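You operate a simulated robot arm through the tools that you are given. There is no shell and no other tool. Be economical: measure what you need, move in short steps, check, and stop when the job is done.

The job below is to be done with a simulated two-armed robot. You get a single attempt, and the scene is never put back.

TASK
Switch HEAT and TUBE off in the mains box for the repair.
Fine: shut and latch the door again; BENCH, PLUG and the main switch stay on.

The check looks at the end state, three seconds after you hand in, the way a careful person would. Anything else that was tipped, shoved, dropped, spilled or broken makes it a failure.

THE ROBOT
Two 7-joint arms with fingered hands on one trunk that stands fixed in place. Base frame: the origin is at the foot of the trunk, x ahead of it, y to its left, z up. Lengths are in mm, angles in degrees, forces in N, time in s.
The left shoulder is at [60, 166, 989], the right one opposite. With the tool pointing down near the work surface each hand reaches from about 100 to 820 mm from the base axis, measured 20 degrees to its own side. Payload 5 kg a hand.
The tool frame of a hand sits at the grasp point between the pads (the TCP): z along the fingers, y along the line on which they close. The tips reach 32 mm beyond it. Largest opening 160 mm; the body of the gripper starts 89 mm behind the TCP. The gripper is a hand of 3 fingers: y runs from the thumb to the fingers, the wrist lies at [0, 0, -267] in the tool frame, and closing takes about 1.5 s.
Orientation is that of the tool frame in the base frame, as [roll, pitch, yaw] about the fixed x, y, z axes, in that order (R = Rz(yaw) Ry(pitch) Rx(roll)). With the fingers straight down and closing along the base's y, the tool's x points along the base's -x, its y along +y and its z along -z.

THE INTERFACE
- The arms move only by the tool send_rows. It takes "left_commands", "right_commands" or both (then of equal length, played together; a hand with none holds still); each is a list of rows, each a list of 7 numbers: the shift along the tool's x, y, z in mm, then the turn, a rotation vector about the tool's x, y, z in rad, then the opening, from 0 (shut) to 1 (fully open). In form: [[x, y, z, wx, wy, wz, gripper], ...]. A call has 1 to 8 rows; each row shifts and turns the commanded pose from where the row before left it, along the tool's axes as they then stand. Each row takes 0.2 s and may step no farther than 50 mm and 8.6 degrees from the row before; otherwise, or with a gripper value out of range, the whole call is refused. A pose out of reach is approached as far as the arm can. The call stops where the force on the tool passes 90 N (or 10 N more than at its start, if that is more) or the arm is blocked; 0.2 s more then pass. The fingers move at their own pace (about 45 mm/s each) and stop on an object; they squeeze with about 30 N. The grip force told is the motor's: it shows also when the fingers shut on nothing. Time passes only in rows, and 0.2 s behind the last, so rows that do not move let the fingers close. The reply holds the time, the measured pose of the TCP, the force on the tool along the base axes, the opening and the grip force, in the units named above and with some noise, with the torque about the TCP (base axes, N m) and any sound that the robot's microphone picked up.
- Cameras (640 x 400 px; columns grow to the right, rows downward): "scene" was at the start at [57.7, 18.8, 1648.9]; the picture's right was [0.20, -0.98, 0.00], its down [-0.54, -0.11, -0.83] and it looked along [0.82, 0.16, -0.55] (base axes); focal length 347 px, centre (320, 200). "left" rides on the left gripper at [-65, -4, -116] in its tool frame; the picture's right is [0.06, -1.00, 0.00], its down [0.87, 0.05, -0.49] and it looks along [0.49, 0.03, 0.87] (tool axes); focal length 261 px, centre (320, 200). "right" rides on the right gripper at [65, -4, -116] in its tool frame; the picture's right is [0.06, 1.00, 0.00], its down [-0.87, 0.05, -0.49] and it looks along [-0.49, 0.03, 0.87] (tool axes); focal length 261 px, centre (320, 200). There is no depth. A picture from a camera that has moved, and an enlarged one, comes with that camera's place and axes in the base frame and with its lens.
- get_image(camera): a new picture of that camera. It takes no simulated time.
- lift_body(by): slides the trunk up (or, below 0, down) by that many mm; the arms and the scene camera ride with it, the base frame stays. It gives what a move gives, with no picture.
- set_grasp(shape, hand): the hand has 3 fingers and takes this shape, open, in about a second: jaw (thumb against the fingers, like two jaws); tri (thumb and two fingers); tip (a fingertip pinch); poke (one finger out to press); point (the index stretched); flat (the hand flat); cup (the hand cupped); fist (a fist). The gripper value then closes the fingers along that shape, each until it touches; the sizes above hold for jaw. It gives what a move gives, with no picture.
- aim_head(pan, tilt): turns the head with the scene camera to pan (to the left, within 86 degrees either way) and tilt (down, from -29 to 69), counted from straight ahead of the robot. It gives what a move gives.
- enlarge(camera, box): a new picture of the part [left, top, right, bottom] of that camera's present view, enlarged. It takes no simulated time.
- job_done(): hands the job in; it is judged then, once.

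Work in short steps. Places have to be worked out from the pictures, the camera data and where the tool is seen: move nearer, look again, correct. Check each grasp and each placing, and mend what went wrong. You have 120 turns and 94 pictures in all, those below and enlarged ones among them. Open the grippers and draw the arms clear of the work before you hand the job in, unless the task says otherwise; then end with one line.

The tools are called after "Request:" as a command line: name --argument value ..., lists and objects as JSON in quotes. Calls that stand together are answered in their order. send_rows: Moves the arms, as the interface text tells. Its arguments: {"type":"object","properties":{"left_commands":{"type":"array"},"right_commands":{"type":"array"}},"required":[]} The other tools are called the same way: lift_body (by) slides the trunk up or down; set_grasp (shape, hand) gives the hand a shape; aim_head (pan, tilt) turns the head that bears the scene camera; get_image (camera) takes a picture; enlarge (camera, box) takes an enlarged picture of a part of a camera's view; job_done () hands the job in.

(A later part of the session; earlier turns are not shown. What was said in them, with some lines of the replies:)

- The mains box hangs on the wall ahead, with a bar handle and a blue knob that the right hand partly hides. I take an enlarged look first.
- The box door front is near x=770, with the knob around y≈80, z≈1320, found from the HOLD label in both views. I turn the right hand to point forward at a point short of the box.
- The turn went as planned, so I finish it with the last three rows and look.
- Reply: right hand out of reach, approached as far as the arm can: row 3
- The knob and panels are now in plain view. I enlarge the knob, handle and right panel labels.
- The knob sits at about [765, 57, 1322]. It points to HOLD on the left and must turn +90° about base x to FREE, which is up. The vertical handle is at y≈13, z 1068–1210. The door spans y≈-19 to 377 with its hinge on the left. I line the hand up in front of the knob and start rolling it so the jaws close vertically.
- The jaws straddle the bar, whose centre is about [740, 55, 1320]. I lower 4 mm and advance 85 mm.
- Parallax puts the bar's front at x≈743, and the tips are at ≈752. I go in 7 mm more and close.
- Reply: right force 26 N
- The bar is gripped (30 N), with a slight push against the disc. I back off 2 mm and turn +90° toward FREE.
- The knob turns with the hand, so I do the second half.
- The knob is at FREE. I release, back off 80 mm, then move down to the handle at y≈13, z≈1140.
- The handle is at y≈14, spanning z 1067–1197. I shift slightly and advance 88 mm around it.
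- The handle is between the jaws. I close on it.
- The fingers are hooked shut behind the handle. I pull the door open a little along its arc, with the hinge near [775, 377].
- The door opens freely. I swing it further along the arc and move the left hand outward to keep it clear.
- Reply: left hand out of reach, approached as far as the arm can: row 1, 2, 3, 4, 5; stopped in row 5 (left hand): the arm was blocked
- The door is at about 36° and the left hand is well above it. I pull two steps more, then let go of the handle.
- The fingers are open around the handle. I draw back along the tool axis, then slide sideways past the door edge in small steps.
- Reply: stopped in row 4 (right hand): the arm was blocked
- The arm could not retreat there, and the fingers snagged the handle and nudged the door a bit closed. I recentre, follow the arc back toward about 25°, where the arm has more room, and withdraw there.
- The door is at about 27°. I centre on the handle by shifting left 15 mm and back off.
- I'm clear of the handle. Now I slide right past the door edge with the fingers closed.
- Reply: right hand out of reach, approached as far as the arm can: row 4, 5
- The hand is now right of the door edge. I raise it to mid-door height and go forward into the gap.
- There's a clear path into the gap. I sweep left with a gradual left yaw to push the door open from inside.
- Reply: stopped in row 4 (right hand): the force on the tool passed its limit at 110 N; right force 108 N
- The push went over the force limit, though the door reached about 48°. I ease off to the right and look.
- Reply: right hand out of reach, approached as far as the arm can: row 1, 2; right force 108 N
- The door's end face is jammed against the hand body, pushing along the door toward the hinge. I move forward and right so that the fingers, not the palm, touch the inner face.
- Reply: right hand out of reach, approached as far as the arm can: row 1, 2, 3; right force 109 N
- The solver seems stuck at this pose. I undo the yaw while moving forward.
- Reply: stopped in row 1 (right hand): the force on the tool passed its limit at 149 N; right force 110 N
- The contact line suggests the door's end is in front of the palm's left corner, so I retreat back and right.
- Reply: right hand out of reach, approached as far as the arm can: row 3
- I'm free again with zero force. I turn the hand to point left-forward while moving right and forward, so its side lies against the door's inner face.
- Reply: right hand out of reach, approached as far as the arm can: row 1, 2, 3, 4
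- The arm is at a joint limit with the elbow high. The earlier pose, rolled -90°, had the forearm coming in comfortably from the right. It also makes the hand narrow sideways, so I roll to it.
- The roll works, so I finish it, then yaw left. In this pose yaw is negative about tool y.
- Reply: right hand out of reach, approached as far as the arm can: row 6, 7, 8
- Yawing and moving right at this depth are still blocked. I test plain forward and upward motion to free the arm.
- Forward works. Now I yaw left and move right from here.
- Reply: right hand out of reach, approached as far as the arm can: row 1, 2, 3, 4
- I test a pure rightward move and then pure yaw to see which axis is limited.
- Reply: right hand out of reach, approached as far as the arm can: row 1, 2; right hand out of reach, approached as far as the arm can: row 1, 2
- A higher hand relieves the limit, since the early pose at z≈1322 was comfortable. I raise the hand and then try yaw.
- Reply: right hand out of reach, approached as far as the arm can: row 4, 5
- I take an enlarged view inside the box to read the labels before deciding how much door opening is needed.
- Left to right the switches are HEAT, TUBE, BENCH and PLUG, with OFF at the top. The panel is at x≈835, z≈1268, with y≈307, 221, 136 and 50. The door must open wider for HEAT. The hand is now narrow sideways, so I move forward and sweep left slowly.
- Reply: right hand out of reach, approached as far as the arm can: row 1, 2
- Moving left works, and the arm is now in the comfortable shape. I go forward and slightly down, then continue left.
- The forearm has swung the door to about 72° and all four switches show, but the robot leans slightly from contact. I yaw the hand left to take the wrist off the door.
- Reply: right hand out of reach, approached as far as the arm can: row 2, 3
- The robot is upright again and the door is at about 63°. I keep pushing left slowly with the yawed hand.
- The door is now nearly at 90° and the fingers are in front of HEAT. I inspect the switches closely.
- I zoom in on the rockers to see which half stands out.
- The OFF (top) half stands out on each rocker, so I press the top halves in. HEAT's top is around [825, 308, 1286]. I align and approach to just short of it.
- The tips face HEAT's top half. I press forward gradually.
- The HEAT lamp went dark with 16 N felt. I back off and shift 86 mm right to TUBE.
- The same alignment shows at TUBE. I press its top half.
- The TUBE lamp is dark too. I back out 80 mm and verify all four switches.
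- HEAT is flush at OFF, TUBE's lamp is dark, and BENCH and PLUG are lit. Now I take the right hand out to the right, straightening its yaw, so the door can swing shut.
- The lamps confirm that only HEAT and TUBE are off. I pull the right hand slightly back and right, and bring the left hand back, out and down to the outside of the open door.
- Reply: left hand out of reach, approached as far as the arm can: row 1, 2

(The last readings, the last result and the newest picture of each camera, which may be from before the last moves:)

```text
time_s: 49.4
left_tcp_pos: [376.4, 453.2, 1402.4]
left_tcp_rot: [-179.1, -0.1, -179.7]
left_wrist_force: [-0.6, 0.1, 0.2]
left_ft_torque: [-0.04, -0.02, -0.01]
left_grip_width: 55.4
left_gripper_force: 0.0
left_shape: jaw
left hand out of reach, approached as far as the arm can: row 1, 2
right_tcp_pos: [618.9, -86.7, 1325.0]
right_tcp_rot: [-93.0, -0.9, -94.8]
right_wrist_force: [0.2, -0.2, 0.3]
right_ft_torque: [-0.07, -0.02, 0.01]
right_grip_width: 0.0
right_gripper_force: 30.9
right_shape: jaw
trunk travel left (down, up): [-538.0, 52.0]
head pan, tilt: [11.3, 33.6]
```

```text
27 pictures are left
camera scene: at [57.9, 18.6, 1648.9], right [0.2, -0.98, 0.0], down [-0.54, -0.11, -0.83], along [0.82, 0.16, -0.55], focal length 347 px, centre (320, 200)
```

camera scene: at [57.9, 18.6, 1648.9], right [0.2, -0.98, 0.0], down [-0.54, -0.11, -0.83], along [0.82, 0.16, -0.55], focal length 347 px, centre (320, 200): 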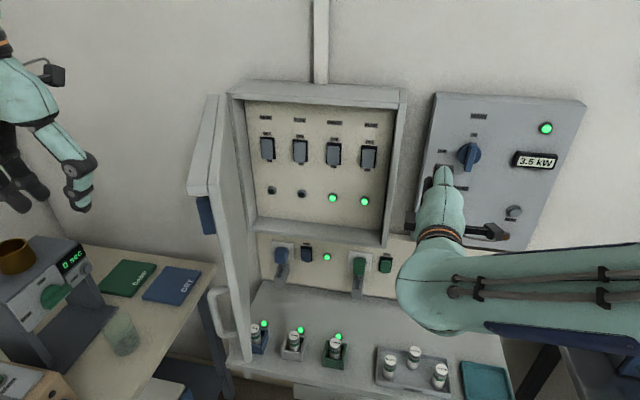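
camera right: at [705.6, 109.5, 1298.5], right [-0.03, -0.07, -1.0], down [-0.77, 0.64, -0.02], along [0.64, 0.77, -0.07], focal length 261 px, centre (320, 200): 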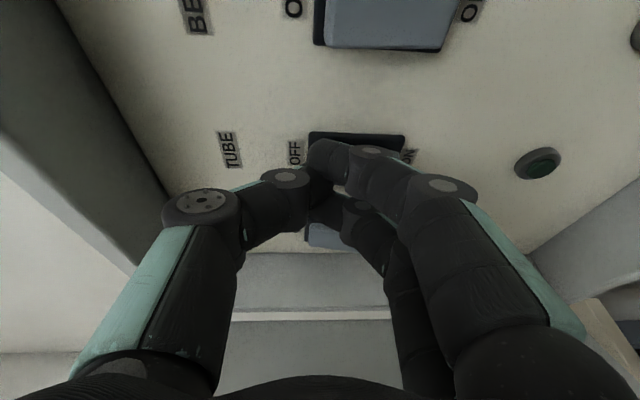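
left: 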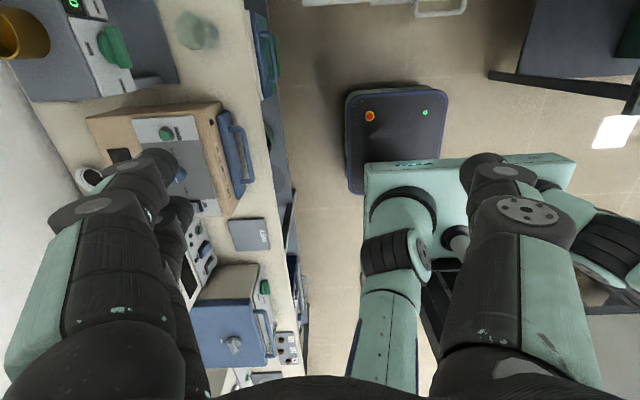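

The left hand is outside the door. I bring it to radius ≈245 from the hinge (x≈530), clear of the knob, with fingertips below the door top and the hand body above it.

Request:
send_rows --left_commands '[[-38, 10, 15, 0, 0, 0, 0], [-38, 10, 20, 0, 0, 0, 0], [-38, 10, 20, 0, 0, 0, 0], [-38, 5, 25, 0, 0, 0, 0]]'

Request:
get_image --camera "scene"

Request:
get_image --camera "left"

```text
time_s: 50.4
left_tcp_pos: [526.0, 484.8, 1320.3]
left_tcp_rot: [-179.2, -0.1, -179.9]
left_wrist_force: [0.2, -0.5, 0.0]
left_ft_torque: [0.01, -0.01, 0.0]
left_grip_width: 0.0
left_gripper_force: 23.6
left_shape: jaw
right_tcp_pos: [620.0, -88.9, 1323.5]
right_tcp_rot: [-93.0, -0.7, -94.8]
right_wrist_force: [0.4, 0.5, 0.9]
right_ft_torque: [-0.01, 0.01, 0.05]
right_grip_width: 0.0
right_gripper_force: 30.0
right_shape: jaw
trunk travel left (down, up): [-538.0, 52.0]
head pan, tilt: [11.3, 33.6]
```

```text
26 pictures are left
camera scene: at [59.0, 16.9, 1648.8], right [0.2, -0.98, 0.0], down [-0.54, -0.11, -0.83], along [0.82, 0.16, -0.55], focal length 347 px, centre (320, 200)
```

scene: 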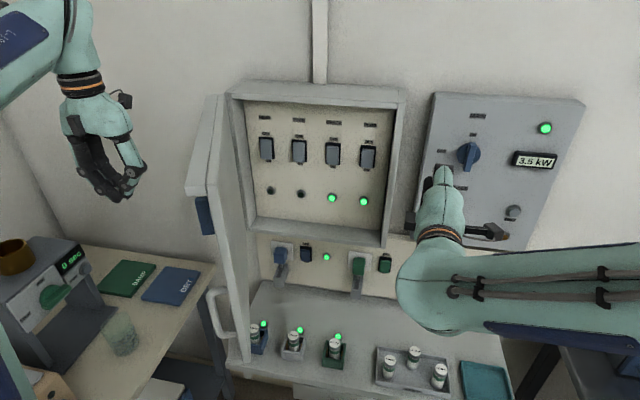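

```text
25 pictures are left
camera left: at [592.7, 482.9, 1436.5], right [-0.06, -1.0, 0.01], down [-0.87, 0.06, 0.49], along [-0.49, 0.02, -0.87], focal length 261 px, centre (320, 200)
```

left: 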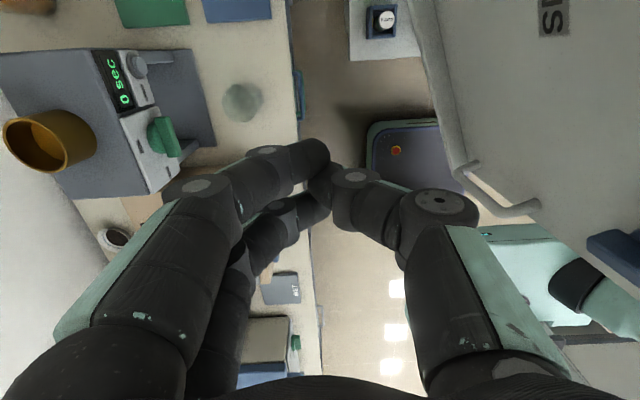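

I push the door toward closed with the left hand, in gentle steps.

Request:
send_rows --left_commands '[[0, -25, 0, 0, 0, 0, 0], [0, -25, 0, 0, 0, 0, 0], [0, -25, 0, 0, 0, 0, 0], [-2, -22, 0, 0, 0, 0, 0], [-3, -22, 0, 0, 0, 0, 0], [-3, -22, 0, 0, 0, 0, 0], [-3, -22, 0, 0, 0, 0, 0]]'

Request:
get_image --camera "scene"

```text
time_s: 52.0
left_tcp_pos: [540.6, 321.8, 1325.5]
left_tcp_rot: [-179.1, -0.1, -179.8]
left_wrist_force: [-0.4, -1.0, 0.3]
left_ft_torque: [0.01, -0.03, 0.0]
left_grip_width: 0.0
left_gripper_force: 29.9
left_shape: jaw
right_tcp_pos: [618.4, -88.0, 1323.4]
right_tcp_rot: [-92.9, -0.9, -94.8]
right_wrist_force: [0.2, -0.1, 0.0]
right_ft_torque: [0.0, -0.01, 0.01]
right_grip_width: 0.0
right_gripper_force: 30.1
right_shape: jaw
trunk travel left (down, up): [-538.0, 52.0]
head pan, tilt: [11.3, 33.6]
```

```text
24 pictures are left
camera scene: at [57.8, 16.9, 1648.9], right [0.2, -0.98, 0.0], down [-0.54, -0.11, -0.83], along [0.82, 0.16, -0.55], focal length 347 px, centre (320, 200)
```

scene: 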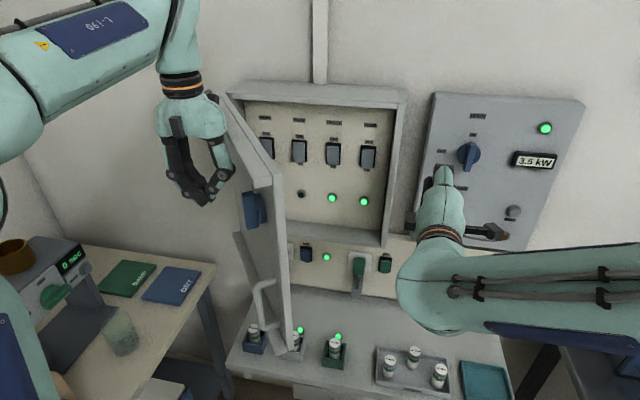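

The door moves easily, now at about 68°. I continue along the arc.

Request:
send_rows --left_commands '[[-8, -24, 0, 0, 0, 0, 0], [-8, -24, 0, 0, 0, 0, 0], [-8, -24, 0, 0, 0, 0, 0], [-10, -22, 0, 0, 0, 0, 0], [-15, -18, 0, 0, 0, 0, 0], [-15, -16, 0, 0, 0, 0, 0], [-15, -14, 0, 0, 0, 0, 0]]'

Request:
get_image --camera "scene"

```text
time_s: 53.6
left_tcp_pos: [619.9, 182.0, 1327.8]
left_tcp_rot: [-179.1, -0.2, -179.8]
left_wrist_force: [0.2, 0.1, -0.5]
left_ft_torque: [0.01, 0.0, -0.01]
left_grip_width: 0.0
left_gripper_force: 29.9
left_shape: jaw
right_tcp_pos: [619.4, -88.6, 1324.1]
right_tcp_rot: [-93.0, -0.8, -94.7]
right_wrist_force: [0.4, -0.3, -0.3]
right_ft_torque: [-0.01, -0.01, 0.02]
right_grip_width: 0.0
right_gripper_force: 30.3
right_shape: jaw
trunk travel left (down, up): [-538.0, 52.0]
head pan, tilt: [11.3, 33.6]
```

```text
23 pictures are left
camera scene: at [58.5, 17.0, 1648.9], right [0.2, -0.98, 0.0], down [-0.54, -0.11, -0.83], along [0.82, 0.16, -0.55], focal length 347 px, centre (320, 200)
```

scene: 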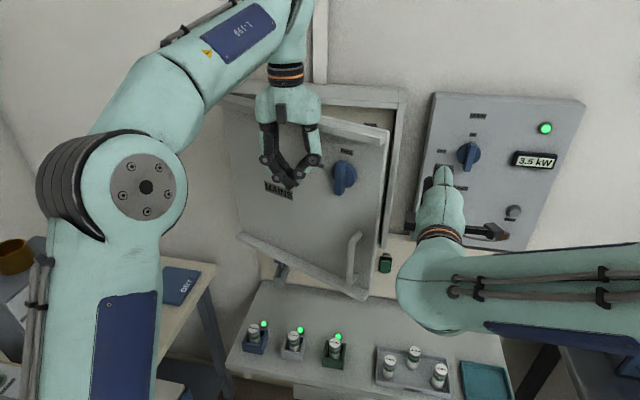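

The door is at about 30°. The left arm's reach pointing down is nearly used up, so I back off a little and turn the left hand to point forward for the last push.

Request:
send_rows --left_commands '[[20, 0, 0, 0, -0.14, 0, 0], [20, 0, 0, 0, -0.14, 0, 0], [0, 0, 0, 0, -0.14, 0, 0], [0, 0, 0, 0, -0.14, 0, 0], [0, 0, 0, 0, -0.14, 0, 0], [0, 0, 0, 0, -0.14, 0, 0], [0, 0, 0, 0, -0.14, 0, 0], [0, 0, 0, 0, -0.14, 0, 0]]'

Request:
get_image --camera "scene"

```text
time_s: 55.4
left_tcp_pos: [578.6, 181.9, 1326.2]
left_tcp_rot: [-177.8, 64.2, -178.1]
left_wrist_force: [-0.6, 0.2, 0.9]
left_ft_torque: [-0.01, 0.0, 0.0]
left_grip_width: 0.1
left_gripper_force: 30.3
left_shape: jaw
right_tcp_pos: [617.4, -87.1, 1324.7]
right_tcp_rot: [-92.9, -0.8, -94.8]
right_wrist_force: [-0.6, -0.1, 0.8]
right_ft_torque: [-0.04, 0.03, 0.01]
right_grip_width: 0.2
right_gripper_force: 30.1
right_shape: jaw
trunk travel left (down, up): [-538.0, 52.0]
head pan, tilt: [11.3, 33.6]
```

```text
22 pictures are left
camera scene: at [57.5, 17.7, 1648.9], right [0.2, -0.98, 0.0], down [-0.54, -0.11, -0.83], along [0.82, 0.16, -0.55], focal length 347 px, centre (320, 200)
```

scene: 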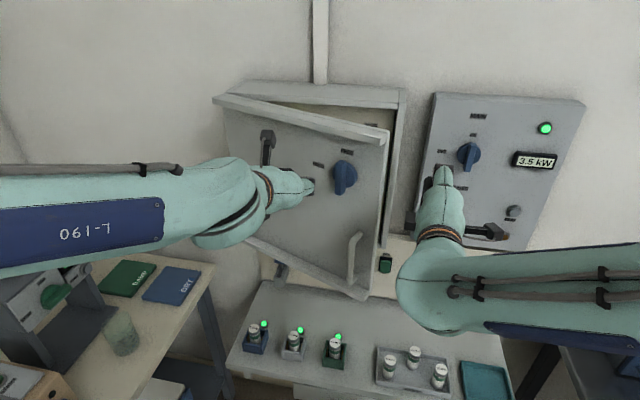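

The arm handles the forward-pointing pose fine. I complete the turn and advance to push the door.

Request:
send_rows --left_commands '[[0, -10, 0, 0, -0.148, 0, 0], [10, -10, 5, 0, -0.148, 0, 0], [10, -10, 10, 0, -0.148, 0, 0], [10, 0, 25, 0, 0, 0, 0], [0, 0, 25, 0, 0, 0, 0], [0, 0, 20, 0, 0, 0, 0], [0, 0, 20, 0, 0, 0, 0]]'

Request:
get_image --camera "scene"

Request:
get_image --camera "left"

```text
time_s: 57.2
left_tcp_pos: [669.2, 345.3, 1278.1]
left_tcp_rot: [176.9, 80.8, -165.8]
left_wrist_force: [-0.8, -0.5, 0.0]
left_ft_torque: [0.0, 0.03, 0.0]
left_grip_width: 0.0
left_gripper_force: 30.8
left_shape: jaw
left hand out of reach, approached as far as the arm can: row 1, 4, 5, 6, 7
right_tcp_pos: [618.3, -86.2, 1325.8]
right_tcp_rot: [-92.9, -0.9, -94.7]
right_wrist_force: [0.7, 1.0, -0.2]
right_ft_torque: [-0.02, 0.03, -0.02]
right_grip_width: 0.0
right_gripper_force: 30.3
right_shape: jaw
trunk travel left (down, up): [-538.0, 52.0]
head pan, tilt: [11.3, 33.6]
stopped in row 7 (left hand): the arm was blocked; the commanded pose is now the measured one
```

```text
21 pictures are left
camera scene: at [57.6, 17.3, 1648.9], right [0.19, -0.98, 0.0], down [-0.54, -0.11, -0.83], along [0.82, 0.16, -0.55], focal length 347 px, centre (320, 200)
```

scene: 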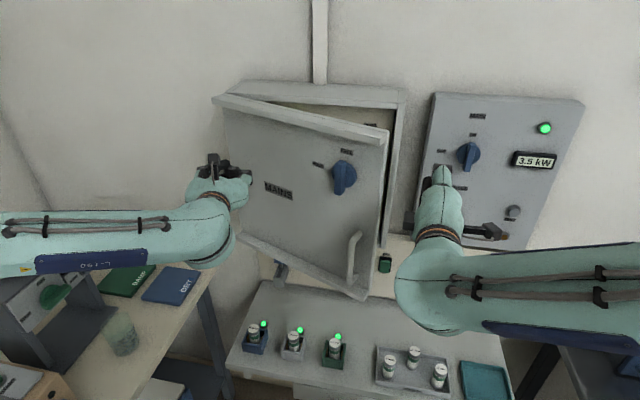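

```text
20 pictures are left
camera left: at [571.6, 310.0, 1360.1], right [0.29, -0.96, -0.07], down [-0.61, -0.13, -0.78], along [0.74, 0.27, -0.62], focal length 261 px, centre (320, 200)
```

left: 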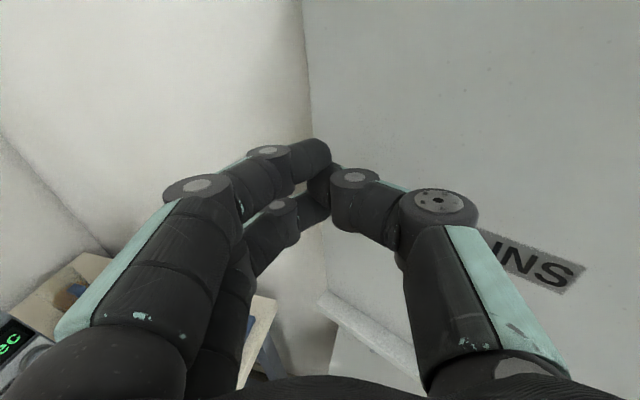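

The left arm slid off toward the hinge side. I pull it back clear and use the right hand, drawn back in front of the door, for the final push.

Request:
send_rows --left_commands '[[0, 15, -35, 0, 0, 0, 0], [0, 15, -35, 0, 0, 0, 0], [0, 15, -35, 0, 0, 0, 0], [0, 15, -30, 0, 0, 0, 0]]' --right_commands '[[0, 0, -25, 0, 0, 0, 0], [0, 0, -25, 0, 0, 0, 0], [0, 0, -25, 0, 0, 0, 0], [0, 0, -15, 0, 0, 0, 0]]'

Request:
get_image --camera "scene"

```text
time_s: 58.2
left_tcp_pos: [526.2, 364.3, 1298.6]
left_tcp_rot: [177.5, 80.9, -165.4]
left_wrist_force: [0.6, 0.8, 0.6]
left_ft_torque: [0.01, 0.04, 0.0]
left_grip_width: 0.0
left_gripper_force: 30.0
left_shape: jaw
right_tcp_pos: [526.6, -77.2, 1328.8]
right_tcp_rot: [-92.9, -0.9, -94.8]
right_wrist_force: [0.1, -0.4, -0.1]
right_ft_torque: [-0.03, 0.03, -0.05]
right_grip_width: 0.0
right_gripper_force: 30.1
right_shape: jaw
trunk travel left (down, up): [-538.0, 52.0]
head pan, tilt: [11.3, 33.6]
```

```text
19 pictures are left
camera scene: at [57.1, 18.4, 1648.9], right [0.2, -0.98, 0.0], down [-0.54, -0.11, -0.83], along [0.82, 0.16, -0.55], focal length 347 px, centre (320, 200)
```

scene: 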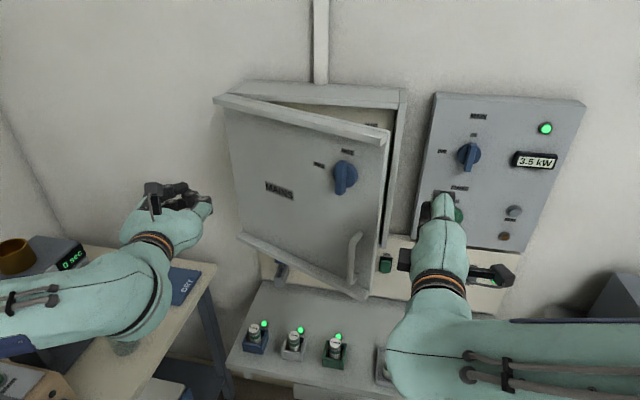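

Both arms are clear. I bring the right hand left across the front, to left of the knob.

Request:
send_rows --right_commands '[[-37, 4, -4, 0, 0, 0, 0], [-37, 4, -4, 0, 0, 0, 0], [-37, 4, -4, 0, 0, 0, 0], [-37, 4, -4, 0, 0, 0, 0], [-37, 4, -4, 0, 0, 0, 0], [-40, 4, -4, 0, 0, 0, 0]]'

Request:
get_image --camera "scene"

```text
time_s: 59.6
left_tcp_pos: [526.3, 365.7, 1298.0]
left_tcp_rot: [177.7, 80.6, -165.2]
left_wrist_force: [0.0, 0.9, -0.4]
left_ft_torque: [0.02, -0.01, -0.03]
left_grip_width: 0.0
left_gripper_force: 29.9
left_shape: jaw
right_tcp_pos: [522.2, 150.3, 1304.2]
right_tcp_rot: [-92.9, -0.9, -94.7]
right_wrist_force: [0.7, 0.5, 0.0]
right_ft_torque: [-0.02, -0.01, -0.01]
right_grip_width: 0.1
right_gripper_force: 30.0
right_shape: jaw
trunk travel left (down, up): [-538.0, 52.0]
head pan, tilt: [11.3, 33.6]
```

```text
18 pictures are left
camera scene: at [57.4, 19.4, 1648.9], right [0.2, -0.98, 0.0], down [-0.54, -0.11, -0.83], along [0.82, 0.16, -0.55], focal length 347 px, centre (320, 200)
```

scene: 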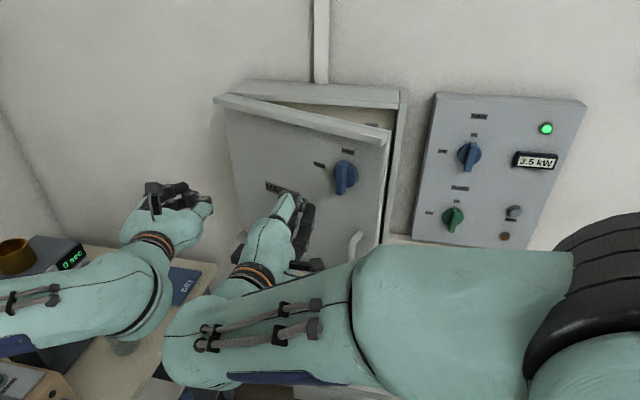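

I push forward; contact should come at tip x≈650.

Request:
send_rows --right_commands '[[-2, 0, 30, 0, 0, 0, 0], [-2, 0, 30, 0, 0, 0, 0], [-2, 0, 25, 0, 0, 0, 0], [-2, 0, 22, 0, 0, 0, 0], [-2, 0, 22, 0, 0, 0, 0], [-2, 0, 22, 0, 0, 0, 0], [-2, 0, 20, 0, 0, 0, 0], [-2, 0, 20, 0, 0, 0, 0]]'

Request:
get_image --camera "scene"

```text
time_s: 61.4
left_tcp_pos: [527.0, 364.2, 1298.3]
left_tcp_rot: [177.3, 80.7, -165.6]
left_wrist_force: [0.2, 0.3, -0.7]
left_ft_torque: [-0.01, 0.0, 0.03]
left_grip_width: 0.0
left_gripper_force: 30.2
left_shape: jaw
right_tcp_pos: [715.2, 149.5, 1293.8]
right_tcp_rot: [-92.9, -0.8, -94.9]
right_wrist_force: [0.0, -0.7, 0.6]
right_ft_torque: [0.01, 0.0, 0.0]
right_grip_width: 0.0
right_gripper_force: 29.7
right_shape: jaw
trunk travel left (down, up): [-538.0, 52.0]
head pan, tilt: [11.3, 33.6]
```

```text
17 pictures are left
camera scene: at [58.1, 18.1, 1648.9], right [0.2, -0.98, 0.0], down [-0.54, -0.11, -0.83], along [0.82, 0.16, -0.55], focal length 347 px, centre (320, 200)
```

scene: 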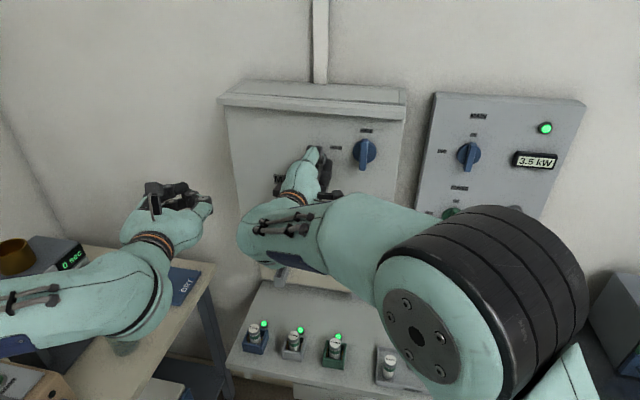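

Nearly shut. I press the last bit until the force rises.

Request:
send_rows --right_commands '[[0, 0, 10, 0, 0, 0, 0], [0, 0, 8, 0, 0, 0, 0], [0, 0, 6, 0, 0, 0, 0], [0, 0, 5, 0, 0, 0, 0]]'

Request:
enlarge --camera "scene" --box '[210, 70, 420, 210]'

```text
time_s: 62.4
left_tcp_pos: [519.2, 363.5, 1302.2]
left_tcp_rot: [177.5, 81.1, -165.3]
left_wrist_force: [-0.4, 0.7, 0.5]
left_ft_torque: [0.03, 0.02, 0.02]
left_grip_width: 0.0
left_gripper_force: 29.7
left_shape: jaw
right_tcp_pos: [733.4, 147.7, 1294.2]
right_tcp_rot: [-92.8, -0.8, -94.5]
right_wrist_force: [-71.3, -9.9, -11.4]
right_ft_torque: [-0.24, 0.53, 0.59]
right_grip_width: 0.0
right_gripper_force: 29.8
right_shape: jaw
trunk travel left (down, up): [-538.0, 52.0]
head pan, tilt: [11.3, 33.6]
```

```text
2.86 times, centred on (315, 140) of scene
camera zoom: at [47.4, 16.7, 1649.1], right [0.2, -0.98, 0.0], down [-0.54, -0.11, -0.84], along [0.82, 0.16, -0.55], focal length 992 px, centre (334, 371)
```

zoom: 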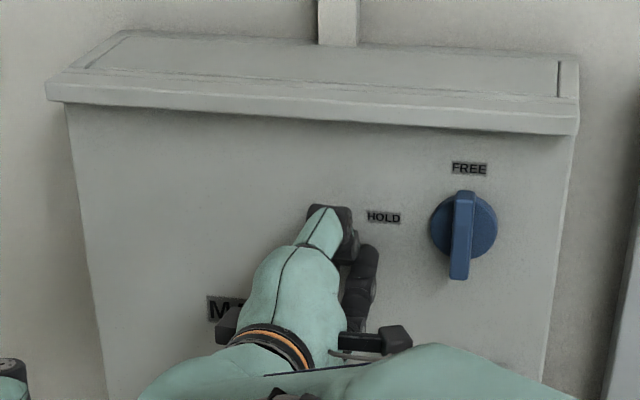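

The door is shut (71 N resisting). I back off and move in front of the knob, then roll so the jaws straddle the vertical bar.

Request:
send_rows --right_commands '[[0, 0, -40, 0, 0, 0, 0], [0, 0, -40, 0, 0, 0, 0.2], [30, -9, -10, 0, -0.08, 0, 0.5], [31, -9, 0, 0, 0, 0, 0.5], [31, -9, 0, 0, 0, 0, 0.5], [0, 0, 0, 0, 0, 0.1428, 0.5], [0, 0, 0, 0, 0, 0.1428, 0.5], [0, 0, 0, 0, 0, 0.1428, 0.5]]'

Request:
send_rows --right_commands '[[0, 0, 0, 0, 0, 0.1428, 0.5], [0, 0, 0, 0, 0, 0.1428, 0.5], [0, 0, 0, 0, 0, 0.1428, 0.5], [0, 0, 0, 0, 0, 0.1428, 0.5], [0, 0, 0, 0, 0, 0.1428, 0.5], [0, 0, 0, 0, 0, 0.1428, 0.5], [0, 0, 0, 0, 0, 0.1428, 0.5], [0, 0, 0, 0, 0, 0.1428, 0.5]]'

Request:
get_image --camera "right"

Request:
get_image --camera "scene"

```text
time_s: 64.2
left_tcp_pos: [526.3, 364.2, 1298.4]
left_tcp_rot: [177.3, 80.8, -165.5]
left_wrist_force: [0.4, -0.3, 0.6]
left_ft_torque: [0.02, 0.0, -0.02]
left_grip_width: 0.0
left_gripper_force: 30.5
left_shape: jaw
right_tcp_pos: [651.7, 60.2, 1324.5]
right_tcp_rot: [-93.3, 24.1, -91.5]
right_wrist_force: [0.1, 0.9, 0.2]
right_ft_torque: [-0.01, 0.0, -0.05]
right_grip_width: 79.3
right_gripper_force: 0.1
right_shape: jaw
trunk travel left (down, up): [-538.0, 52.0]
head pan, tilt: [11.3, 33.6]
```

```text
time_s: 66.0
left_tcp_pos: [525.5, 362.5, 1299.3]
left_tcp_rot: [177.2, 80.7, -165.7]
left_wrist_force: [-0.1, 0.3, 0.0]
left_ft_torque: [0.02, -0.01, 0.03]
left_grip_width: 0.0
left_gripper_force: 30.1
left_shape: jaw
right_tcp_pos: [651.7, 61.8, 1325.6]
right_tcp_rot: [-171.0, 87.0, -171.0]
right_wrist_force: [-0.3, 0.0, 0.4]
right_ft_torque: [-0.03, 0.02, -0.01]
right_grip_width: 79.4
right_gripper_force: 0.0
right_shape: jaw
trunk travel left (down, up): [-538.0, 52.0]
head pan, tilt: [11.3, 33.6]
```

```text
15 pictures are left
camera right: at [534.0, 57.0, 1265.5], right [0.0, 1.0, -0.07], down [-0.45, 0.06, 0.89], along [0.9, 0.03, 0.44], focal length 261 px, centre (320, 200)
```

right: 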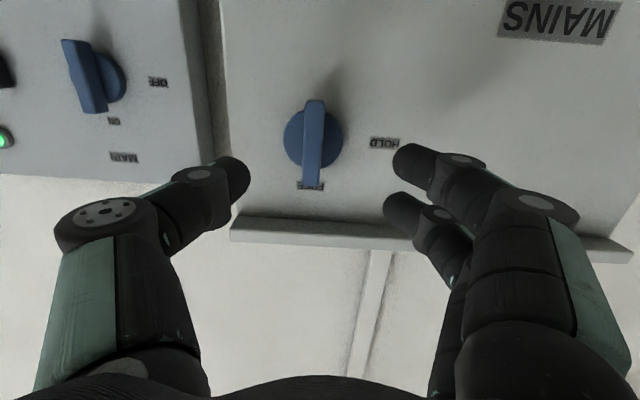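

```text
14 pictures are left
camera scene: at [57.7, 17.7, 1648.9], right [0.2, -0.98, 0.0], down [-0.54, -0.11, -0.83], along [0.82, 0.16, -0.55], focal length 347 px, centre (320, 200)
```

scene: 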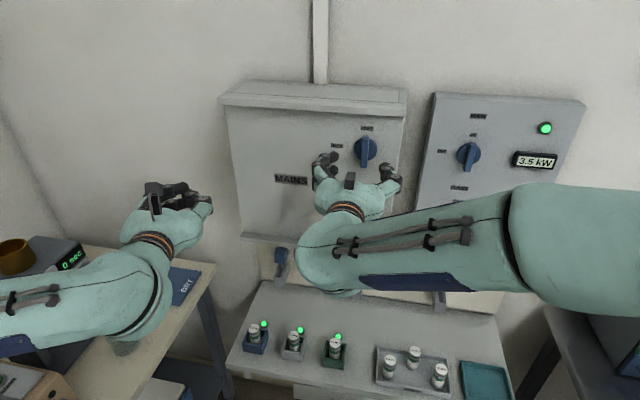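

The door is closed with the knob still at FREE. I fix the 3° tilt, centre on the knob and advance.

Request:
send_rows --right_commands '[[5, -7, 25, 0, -0.05, 0, 0.5], [0, 0, 25, 0, 0, 0, 0.5], [0, 0, 13, 0, 0, 0, 0.5], [0, 0, 8, 0, 0, 0, 0.5]]'

Request:
get_image --camera "right"

```text
time_s: 67.0
left_tcp_pos: [525.0, 363.6, 1298.9]
left_tcp_rot: [177.2, 80.8, -165.6]
left_wrist_force: [-0.2, 0.2, 0.1]
left_ft_torque: [0.03, -0.03, -0.01]
left_grip_width: 0.0
left_gripper_force: 29.8
left_shape: jaw
right_tcp_pos: [722.2, 54.5, 1319.8]
right_tcp_rot: [-102.6, 89.4, -102.8]
right_wrist_force: [-0.8, 0.3, 0.6]
right_ft_torque: [-0.02, 0.05, -0.04]
right_grip_width: 79.3
right_gripper_force: 0.0
right_shape: jaw
trunk travel left (down, up): [-538.0, 52.0]
head pan, tilt: [11.3, 33.6]
```

```text
13 pictures are left
camera right: at [608.5, 50.2, 1254.4], right [0.0, 1.0, -0.07], down [-0.49, 0.07, 0.87], along [0.87, 0.03, 0.49], focal length 261 px, centre (320, 200)
```

right: 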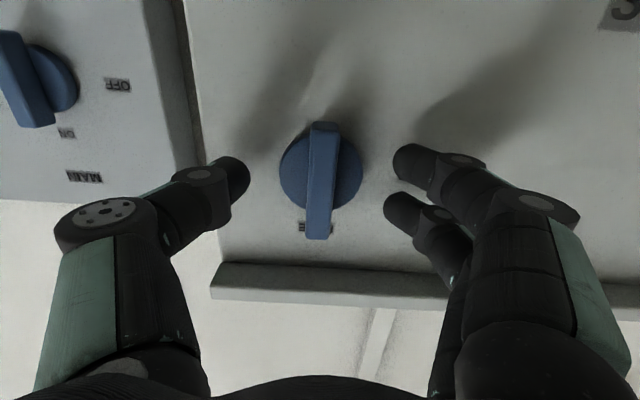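

It's well centred, with the same picture as when I gripped it before. I close on the bar and begin the -90° turn toward HOLD.

Request:
send_rows --right_commands '[[0, 0, 2, 0, 0, 0, 0.05], [0, 0, 0, 0, 0, 0, 0.05], [0, 0, 0, 0, 0, 0, 0.05], [0, 0, 0, 0, 0, 0, 0.05], [0, 0, 0, 0, 0, 0, 0.05], [0, 0, 0, 0, 0, 0, 0.05]]'

Request:
send_rows --right_commands '[[0, 0, 0, 0, 0, -0.14, 0.05], [0, 0, 0, 0, 0, -0.14, 0.05], [0, 0, 0, 0, 0, -0.14, 0.05], [0, 0, 0, 0, 0, -0.14, 0.05], [0, 0, 0, 0, 0, -0.14, 0.05], [0, 0, 0, 0, 0, -0.14, 0.05]]'

Request:
get_image --camera "right"

```text
time_s: 68.4
left_tcp_pos: [525.7, 365.1, 1298.9]
left_tcp_rot: [177.5, 80.7, -165.3]
left_wrist_force: [-0.3, -0.8, -0.2]
left_ft_torque: [-0.01, -0.01, 0.01]
left_grip_width: 0.0
left_gripper_force: 29.8
left_shape: jaw
right_tcp_pos: [723.0, 55.9, 1317.1]
right_tcp_rot: [-101.8, 89.4, -101.9]
right_wrist_force: [-11.9, 5.9, -6.0]
right_ft_torque: [0.03, 0.18, 0.21]
right_grip_width: 28.9
right_gripper_force: 30.2
right_shape: jaw
trunk travel left (down, up): [-538.0, 52.0]
head pan, tilt: [11.3, 33.6]
```

```text
time_s: 69.8
left_tcp_pos: [525.0, 366.2, 1299.7]
left_tcp_rot: [177.6, 80.8, -165.3]
left_wrist_force: [-0.6, 0.0, 0.7]
left_ft_torque: [-0.03, -0.03, 0.0]
left_grip_width: 0.0
left_gripper_force: 29.9
left_shape: jaw
right_tcp_pos: [723.0, 53.2, 1318.4]
right_tcp_rot: [-90.1, 40.9, -90.2]
right_wrist_force: [-14.4, 7.5, -7.3]
right_ft_torque: [-0.05, 0.44, 0.49]
right_grip_width: 28.6
right_gripper_force: 30.3
right_shape: jaw
trunk travel left (down, up): [-538.0, 52.0]
head pan, tilt: [11.3, 33.6]
```

```text
12 pictures are left
camera right: at [608.3, 2.7, 1279.2], right [0.0, 0.61, -0.79], down [-0.49, 0.69, 0.53], along [0.87, 0.39, 0.3], focal length 261 px, centre (320, 200)
```

right: 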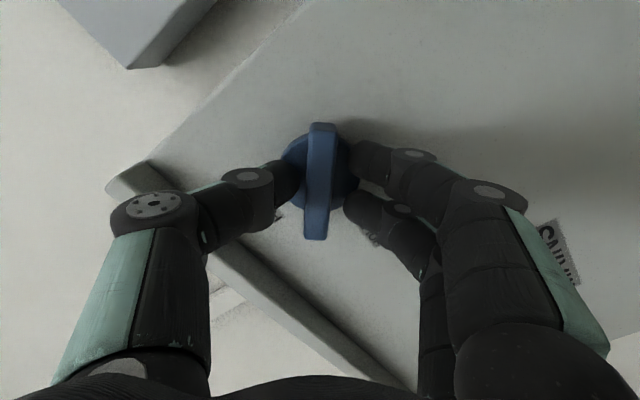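

It's turning with the hand. I finish to the HOLD stop.

Request:
send_rows --right_commands '[[0, 0, 0, 0, 0, -0.14, 0.05], [0, 0, 0, 0, 0, -0.14, 0.05], [0, 0, 0, 0, 0, -0.14, 0.05], [0, 0, 0, 0, 0, -0.14, 0.05], [0, 0, 0, 0, 0, -0.14, 0.05], [0, 0, 0, 0, 0, -0.06, 0.05]]'

Request:
get_image --camera "right"

```text
time_s: 71.2
left_tcp_pos: [525.2, 364.6, 1299.2]
left_tcp_rot: [177.5, 80.8, -165.4]
left_wrist_force: [0.6, -0.1, 0.1]
left_ft_torque: [-0.04, 0.01, 0.01]
left_grip_width: 0.1
left_gripper_force: 30.2
left_shape: jaw
right_tcp_pos: [723.5, 53.1, 1319.3]
right_tcp_rot: [-90.0, -2.3, -90.3]
right_wrist_force: [-15.7, 4.2, -2.6]
right_ft_torque: [0.65, 0.09, 0.22]
right_grip_width: 28.2
right_gripper_force: 30.3
right_shape: jaw
trunk travel left (down, up): [-538.0, 52.0]
head pan, tilt: [11.3, 33.6]
```

```text
11 pictures are left
camera right: at [608.2, -11.2, 1326.0], right [0.0, -0.1, -0.99], down [-0.49, 0.87, -0.09], along [0.87, 0.48, -0.05], focal length 261 px, centre (320, 200)
```

right: 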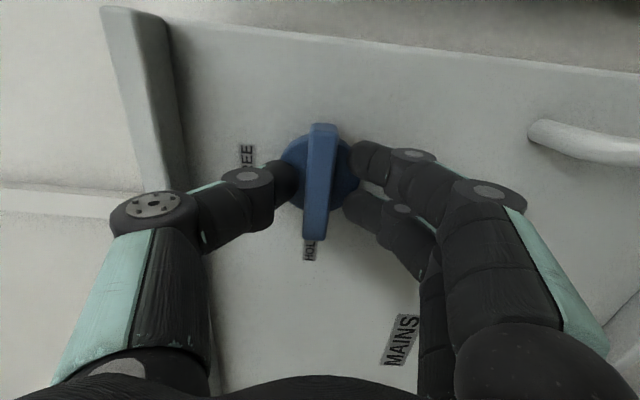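

The knob is at the HOLD stop. A light 6 mm pull tests the latch before I let go.

Request:
send_rows --right_commands '[[0, 0, -4, 0, 0, 0.03, 0.05], [0, 0, -4, 0, 0, 0, 0.05]]'

Request:
enlarge --camera "scene" --box '[210, 70, 430, 260]'

```text
time_s: 71.8
left_tcp_pos: [526.0, 364.1, 1297.7]
left_tcp_rot: [177.3, 80.7, -165.7]
left_wrist_force: [-0.3, 0.0, -0.6]
left_ft_torque: [0.0, 0.01, -0.01]
left_grip_width: 0.0
left_gripper_force: 30.1
left_shape: jaw
right_tcp_pos: [716.3, 53.2, 1318.4]
right_tcp_rot: [-90.0, -0.7, -90.3]
right_wrist_force: [0.2, 2.7, 0.5]
right_ft_torque: [-0.07, -0.13, 0.0]
right_grip_width: 26.9
right_gripper_force: 30.5
right_shape: jaw
trunk travel left (down, up): [-538.0, 52.0]
head pan, tilt: [11.3, 33.6]
```

```text
2.11 times, centred on (320, 165) of scene
camera zoom: at [58.0, 18.2, 1648.9], right [0.2, -0.98, 0.0], down [-0.54, -0.11, -0.83], along [0.82, 0.16, -0.55], focal length 731 px, centre (320, 274)
```

zoom: 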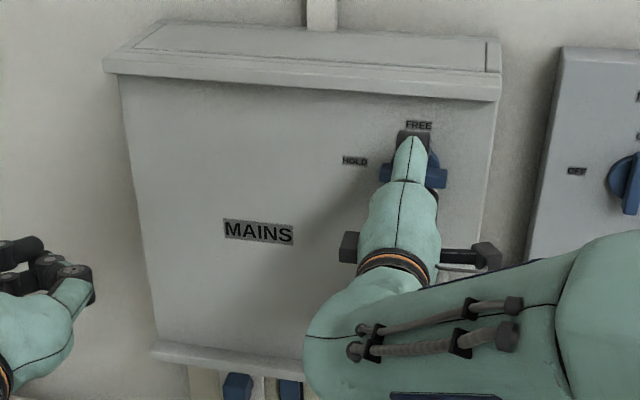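

The fingers only slid on the bar, and the door looks flush. I release and withdraw both arms, then inspect.

Request:
send_rows --right_commands '[[0, 0, 0, 0, 0, 0, 0.5], [0, 0, 0, 0, 0, 0, 0.5], [0, 0, 0, 0, 0, 0, 0.5], [0, 0, 0, 0, 0, 0, 0.5], [0, 0, -40, 0, 0, 0, 0.5], [0, 0, -40, 0, 0, 0, 0.5]]'

Request:
send_rows --right_commands '[[35, 0, 0, 0, 0, 0, 0.6], [35, 0, 0, 0, 0, 0, 0.8], [35, 0, 0, 0, 0, 0, 1], [35, 0, 0, 0, 0, 0, 1]]' --left_commands '[[0, 0, -20, 0, 0, 0, 1], [0, 0, -20, 0, 0, 0, 1], [0, 0, 0, 0, 0, 0, 1], [0, 0, 0, 0, 0, 0, 1]]'

Request:
enlarge --camera "scene" --box '[210, 70, 430, 260]'

Request:
get_image --camera "scene"

```text
time_s: 73.2
left_tcp_pos: [526.9, 364.4, 1299.8]
left_tcp_rot: [177.2, 80.8, -165.6]
left_wrist_force: [-1.2, 0.0, -0.5]
left_ft_torque: [-0.02, 0.02, 0.01]
left_grip_width: 0.0
left_gripper_force: 30.4
left_shape: jaw
right_tcp_pos: [636.7, 53.6, 1319.8]
right_tcp_rot: [-90.1, -0.6, -90.2]
right_wrist_force: [-0.1, -0.5, 0.1]
right_ft_torque: [0.0, -0.03, 0.0]
right_grip_width: 79.5
right_gripper_force: 0.0
right_shape: jaw
trunk travel left (down, up): [-538.0, 52.0]
head pan, tilt: [11.3, 33.6]
```

```text
time_s: 74.2
left_tcp_pos: [504.9, 353.9, 1321.4]
left_tcp_rot: [177.0, 80.7, -166.0]
left_wrist_force: [-0.2, 0.2, -0.5]
left_ft_torque: [0.0, -0.01, 0.01]
left_grip_width: 159.8
left_gripper_force: 0.1
left_shape: jaw
left hand out of reach, approached as far as the arm can: row 1, 2
right_tcp_pos: [634.6, -87.7, 1321.0]
right_tcp_rot: [-90.1, -0.7, -90.1]
right_wrist_force: [0.1, -0.6, -0.3]
right_ft_torque: [0.01, 0.02, -0.01]
right_grip_width: 159.9
right_gripper_force: 0.1
right_shape: jaw
trunk travel left (down, up): [-538.0, 52.0]
head pan, tilt: [11.3, 33.6]
```

```text
2.11 times, centred on (320, 165) of scene
camera zoom: at [57.5, 16.7, 1648.9], right [0.2, -0.98, 0.0], down [-0.54, -0.11, -0.83], along [0.82, 0.16, -0.55], focal length 731 px, centre (320, 274)
```

zoom: 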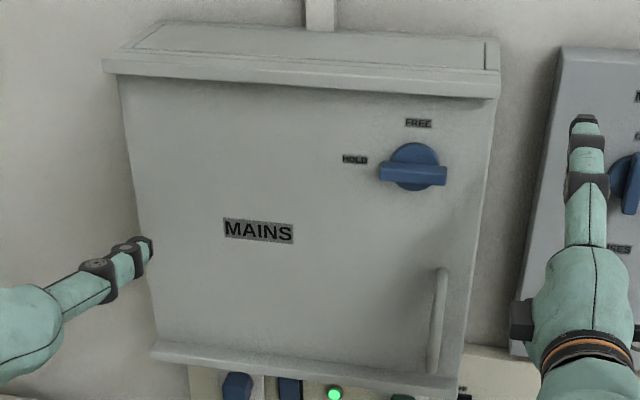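

```text
8 pictures are left
camera scene: at [57.5, 16.7, 1648.9], right [0.2, -0.98, 0.0], down [-0.54, -0.11, -0.83], along [0.82, 0.16, -0.55], focal length 347 px, centre (320, 200)
```

scene: 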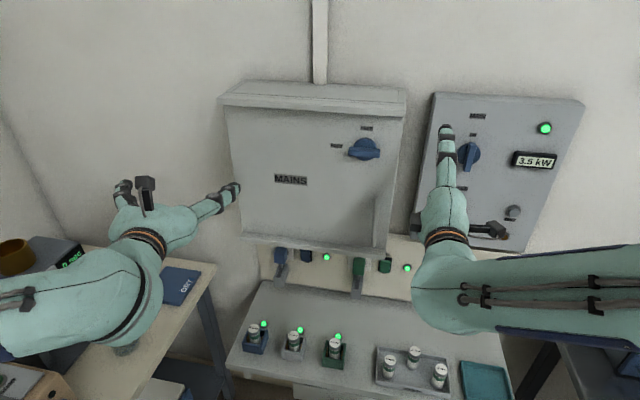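

The door is flush and the knob is at HOLD, matching the start, with the main still on. I draw the right hand back further and raise the left arm to check the things on the left table.

Request:
send_rows --right_commands '[[8, 0, -25, 0, 0, 0, 1], [8, 0, -25, 0, 0, 0, 1], [8, 0, -25, 0, 0, 0, 1], [0, 0, 0, 0, 0, 0, 1]]' --left_commands '[[-30, 0, 0, 0, 0, 0, 1], [-30, 0, 0, 0, 0, 0, 1], [-30, 0, 0, 0, 0, 0, 1], [-30, 0, 0, 0, 0, 0, 1]]'

Request:
get_image --camera "scene"

```text
time_s: 75.2
left_tcp_pos: [522.7, 359.6, 1442.0]
left_tcp_rot: [177.4, 80.8, -165.4]
left_wrist_force: [-0.4, 0.6, 0.2]
left_ft_torque: [-0.02, 0.0, 0.0]
left_grip_width: 160.0
left_gripper_force: 0.1
left_shape: jaw
right_tcp_pos: [560.2, -109.4, 1319.0]
right_tcp_rot: [-90.0, -0.6, -90.2]
right_wrist_force: [0.1, 0.4, 0.7]
right_ft_torque: [0.0, 0.01, -0.03]
right_grip_width: 159.9
right_gripper_force: 0.0
right_shape: jaw
trunk travel left (down, up): [-538.0, 52.0]
head pan, tilt: [11.3, 33.6]
```

```text
7 pictures are left
camera scene: at [57.9, 18.2, 1648.8], right [0.2, -0.98, 0.0], down [-0.54, -0.11, -0.83], along [0.82, 0.16, -0.55], focal length 347 px, centre (320, 200)
```

scene: 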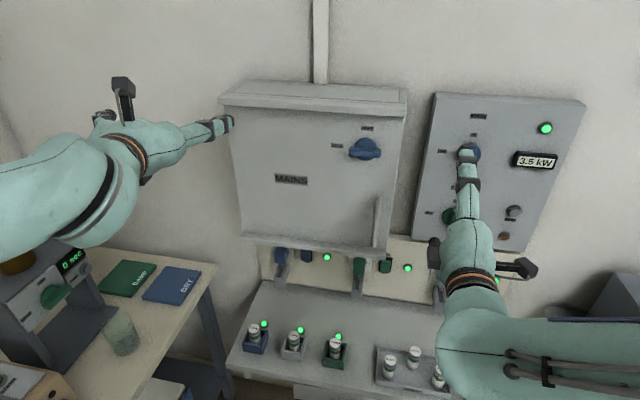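

The table items are undisturbed, the door is shut and latched at HOLD, and both hands are open and clear. I hand in.

Request:
job_done

```text
The job is handed in.
```

HEAT and TUBE are off, BENCH, PLUG and the main switch are still on, and the mains box door is shut with the knob at HOLD; a light pull test of the latch proved nothing because the fingers slipped, so the latch is confirmed only by sight.
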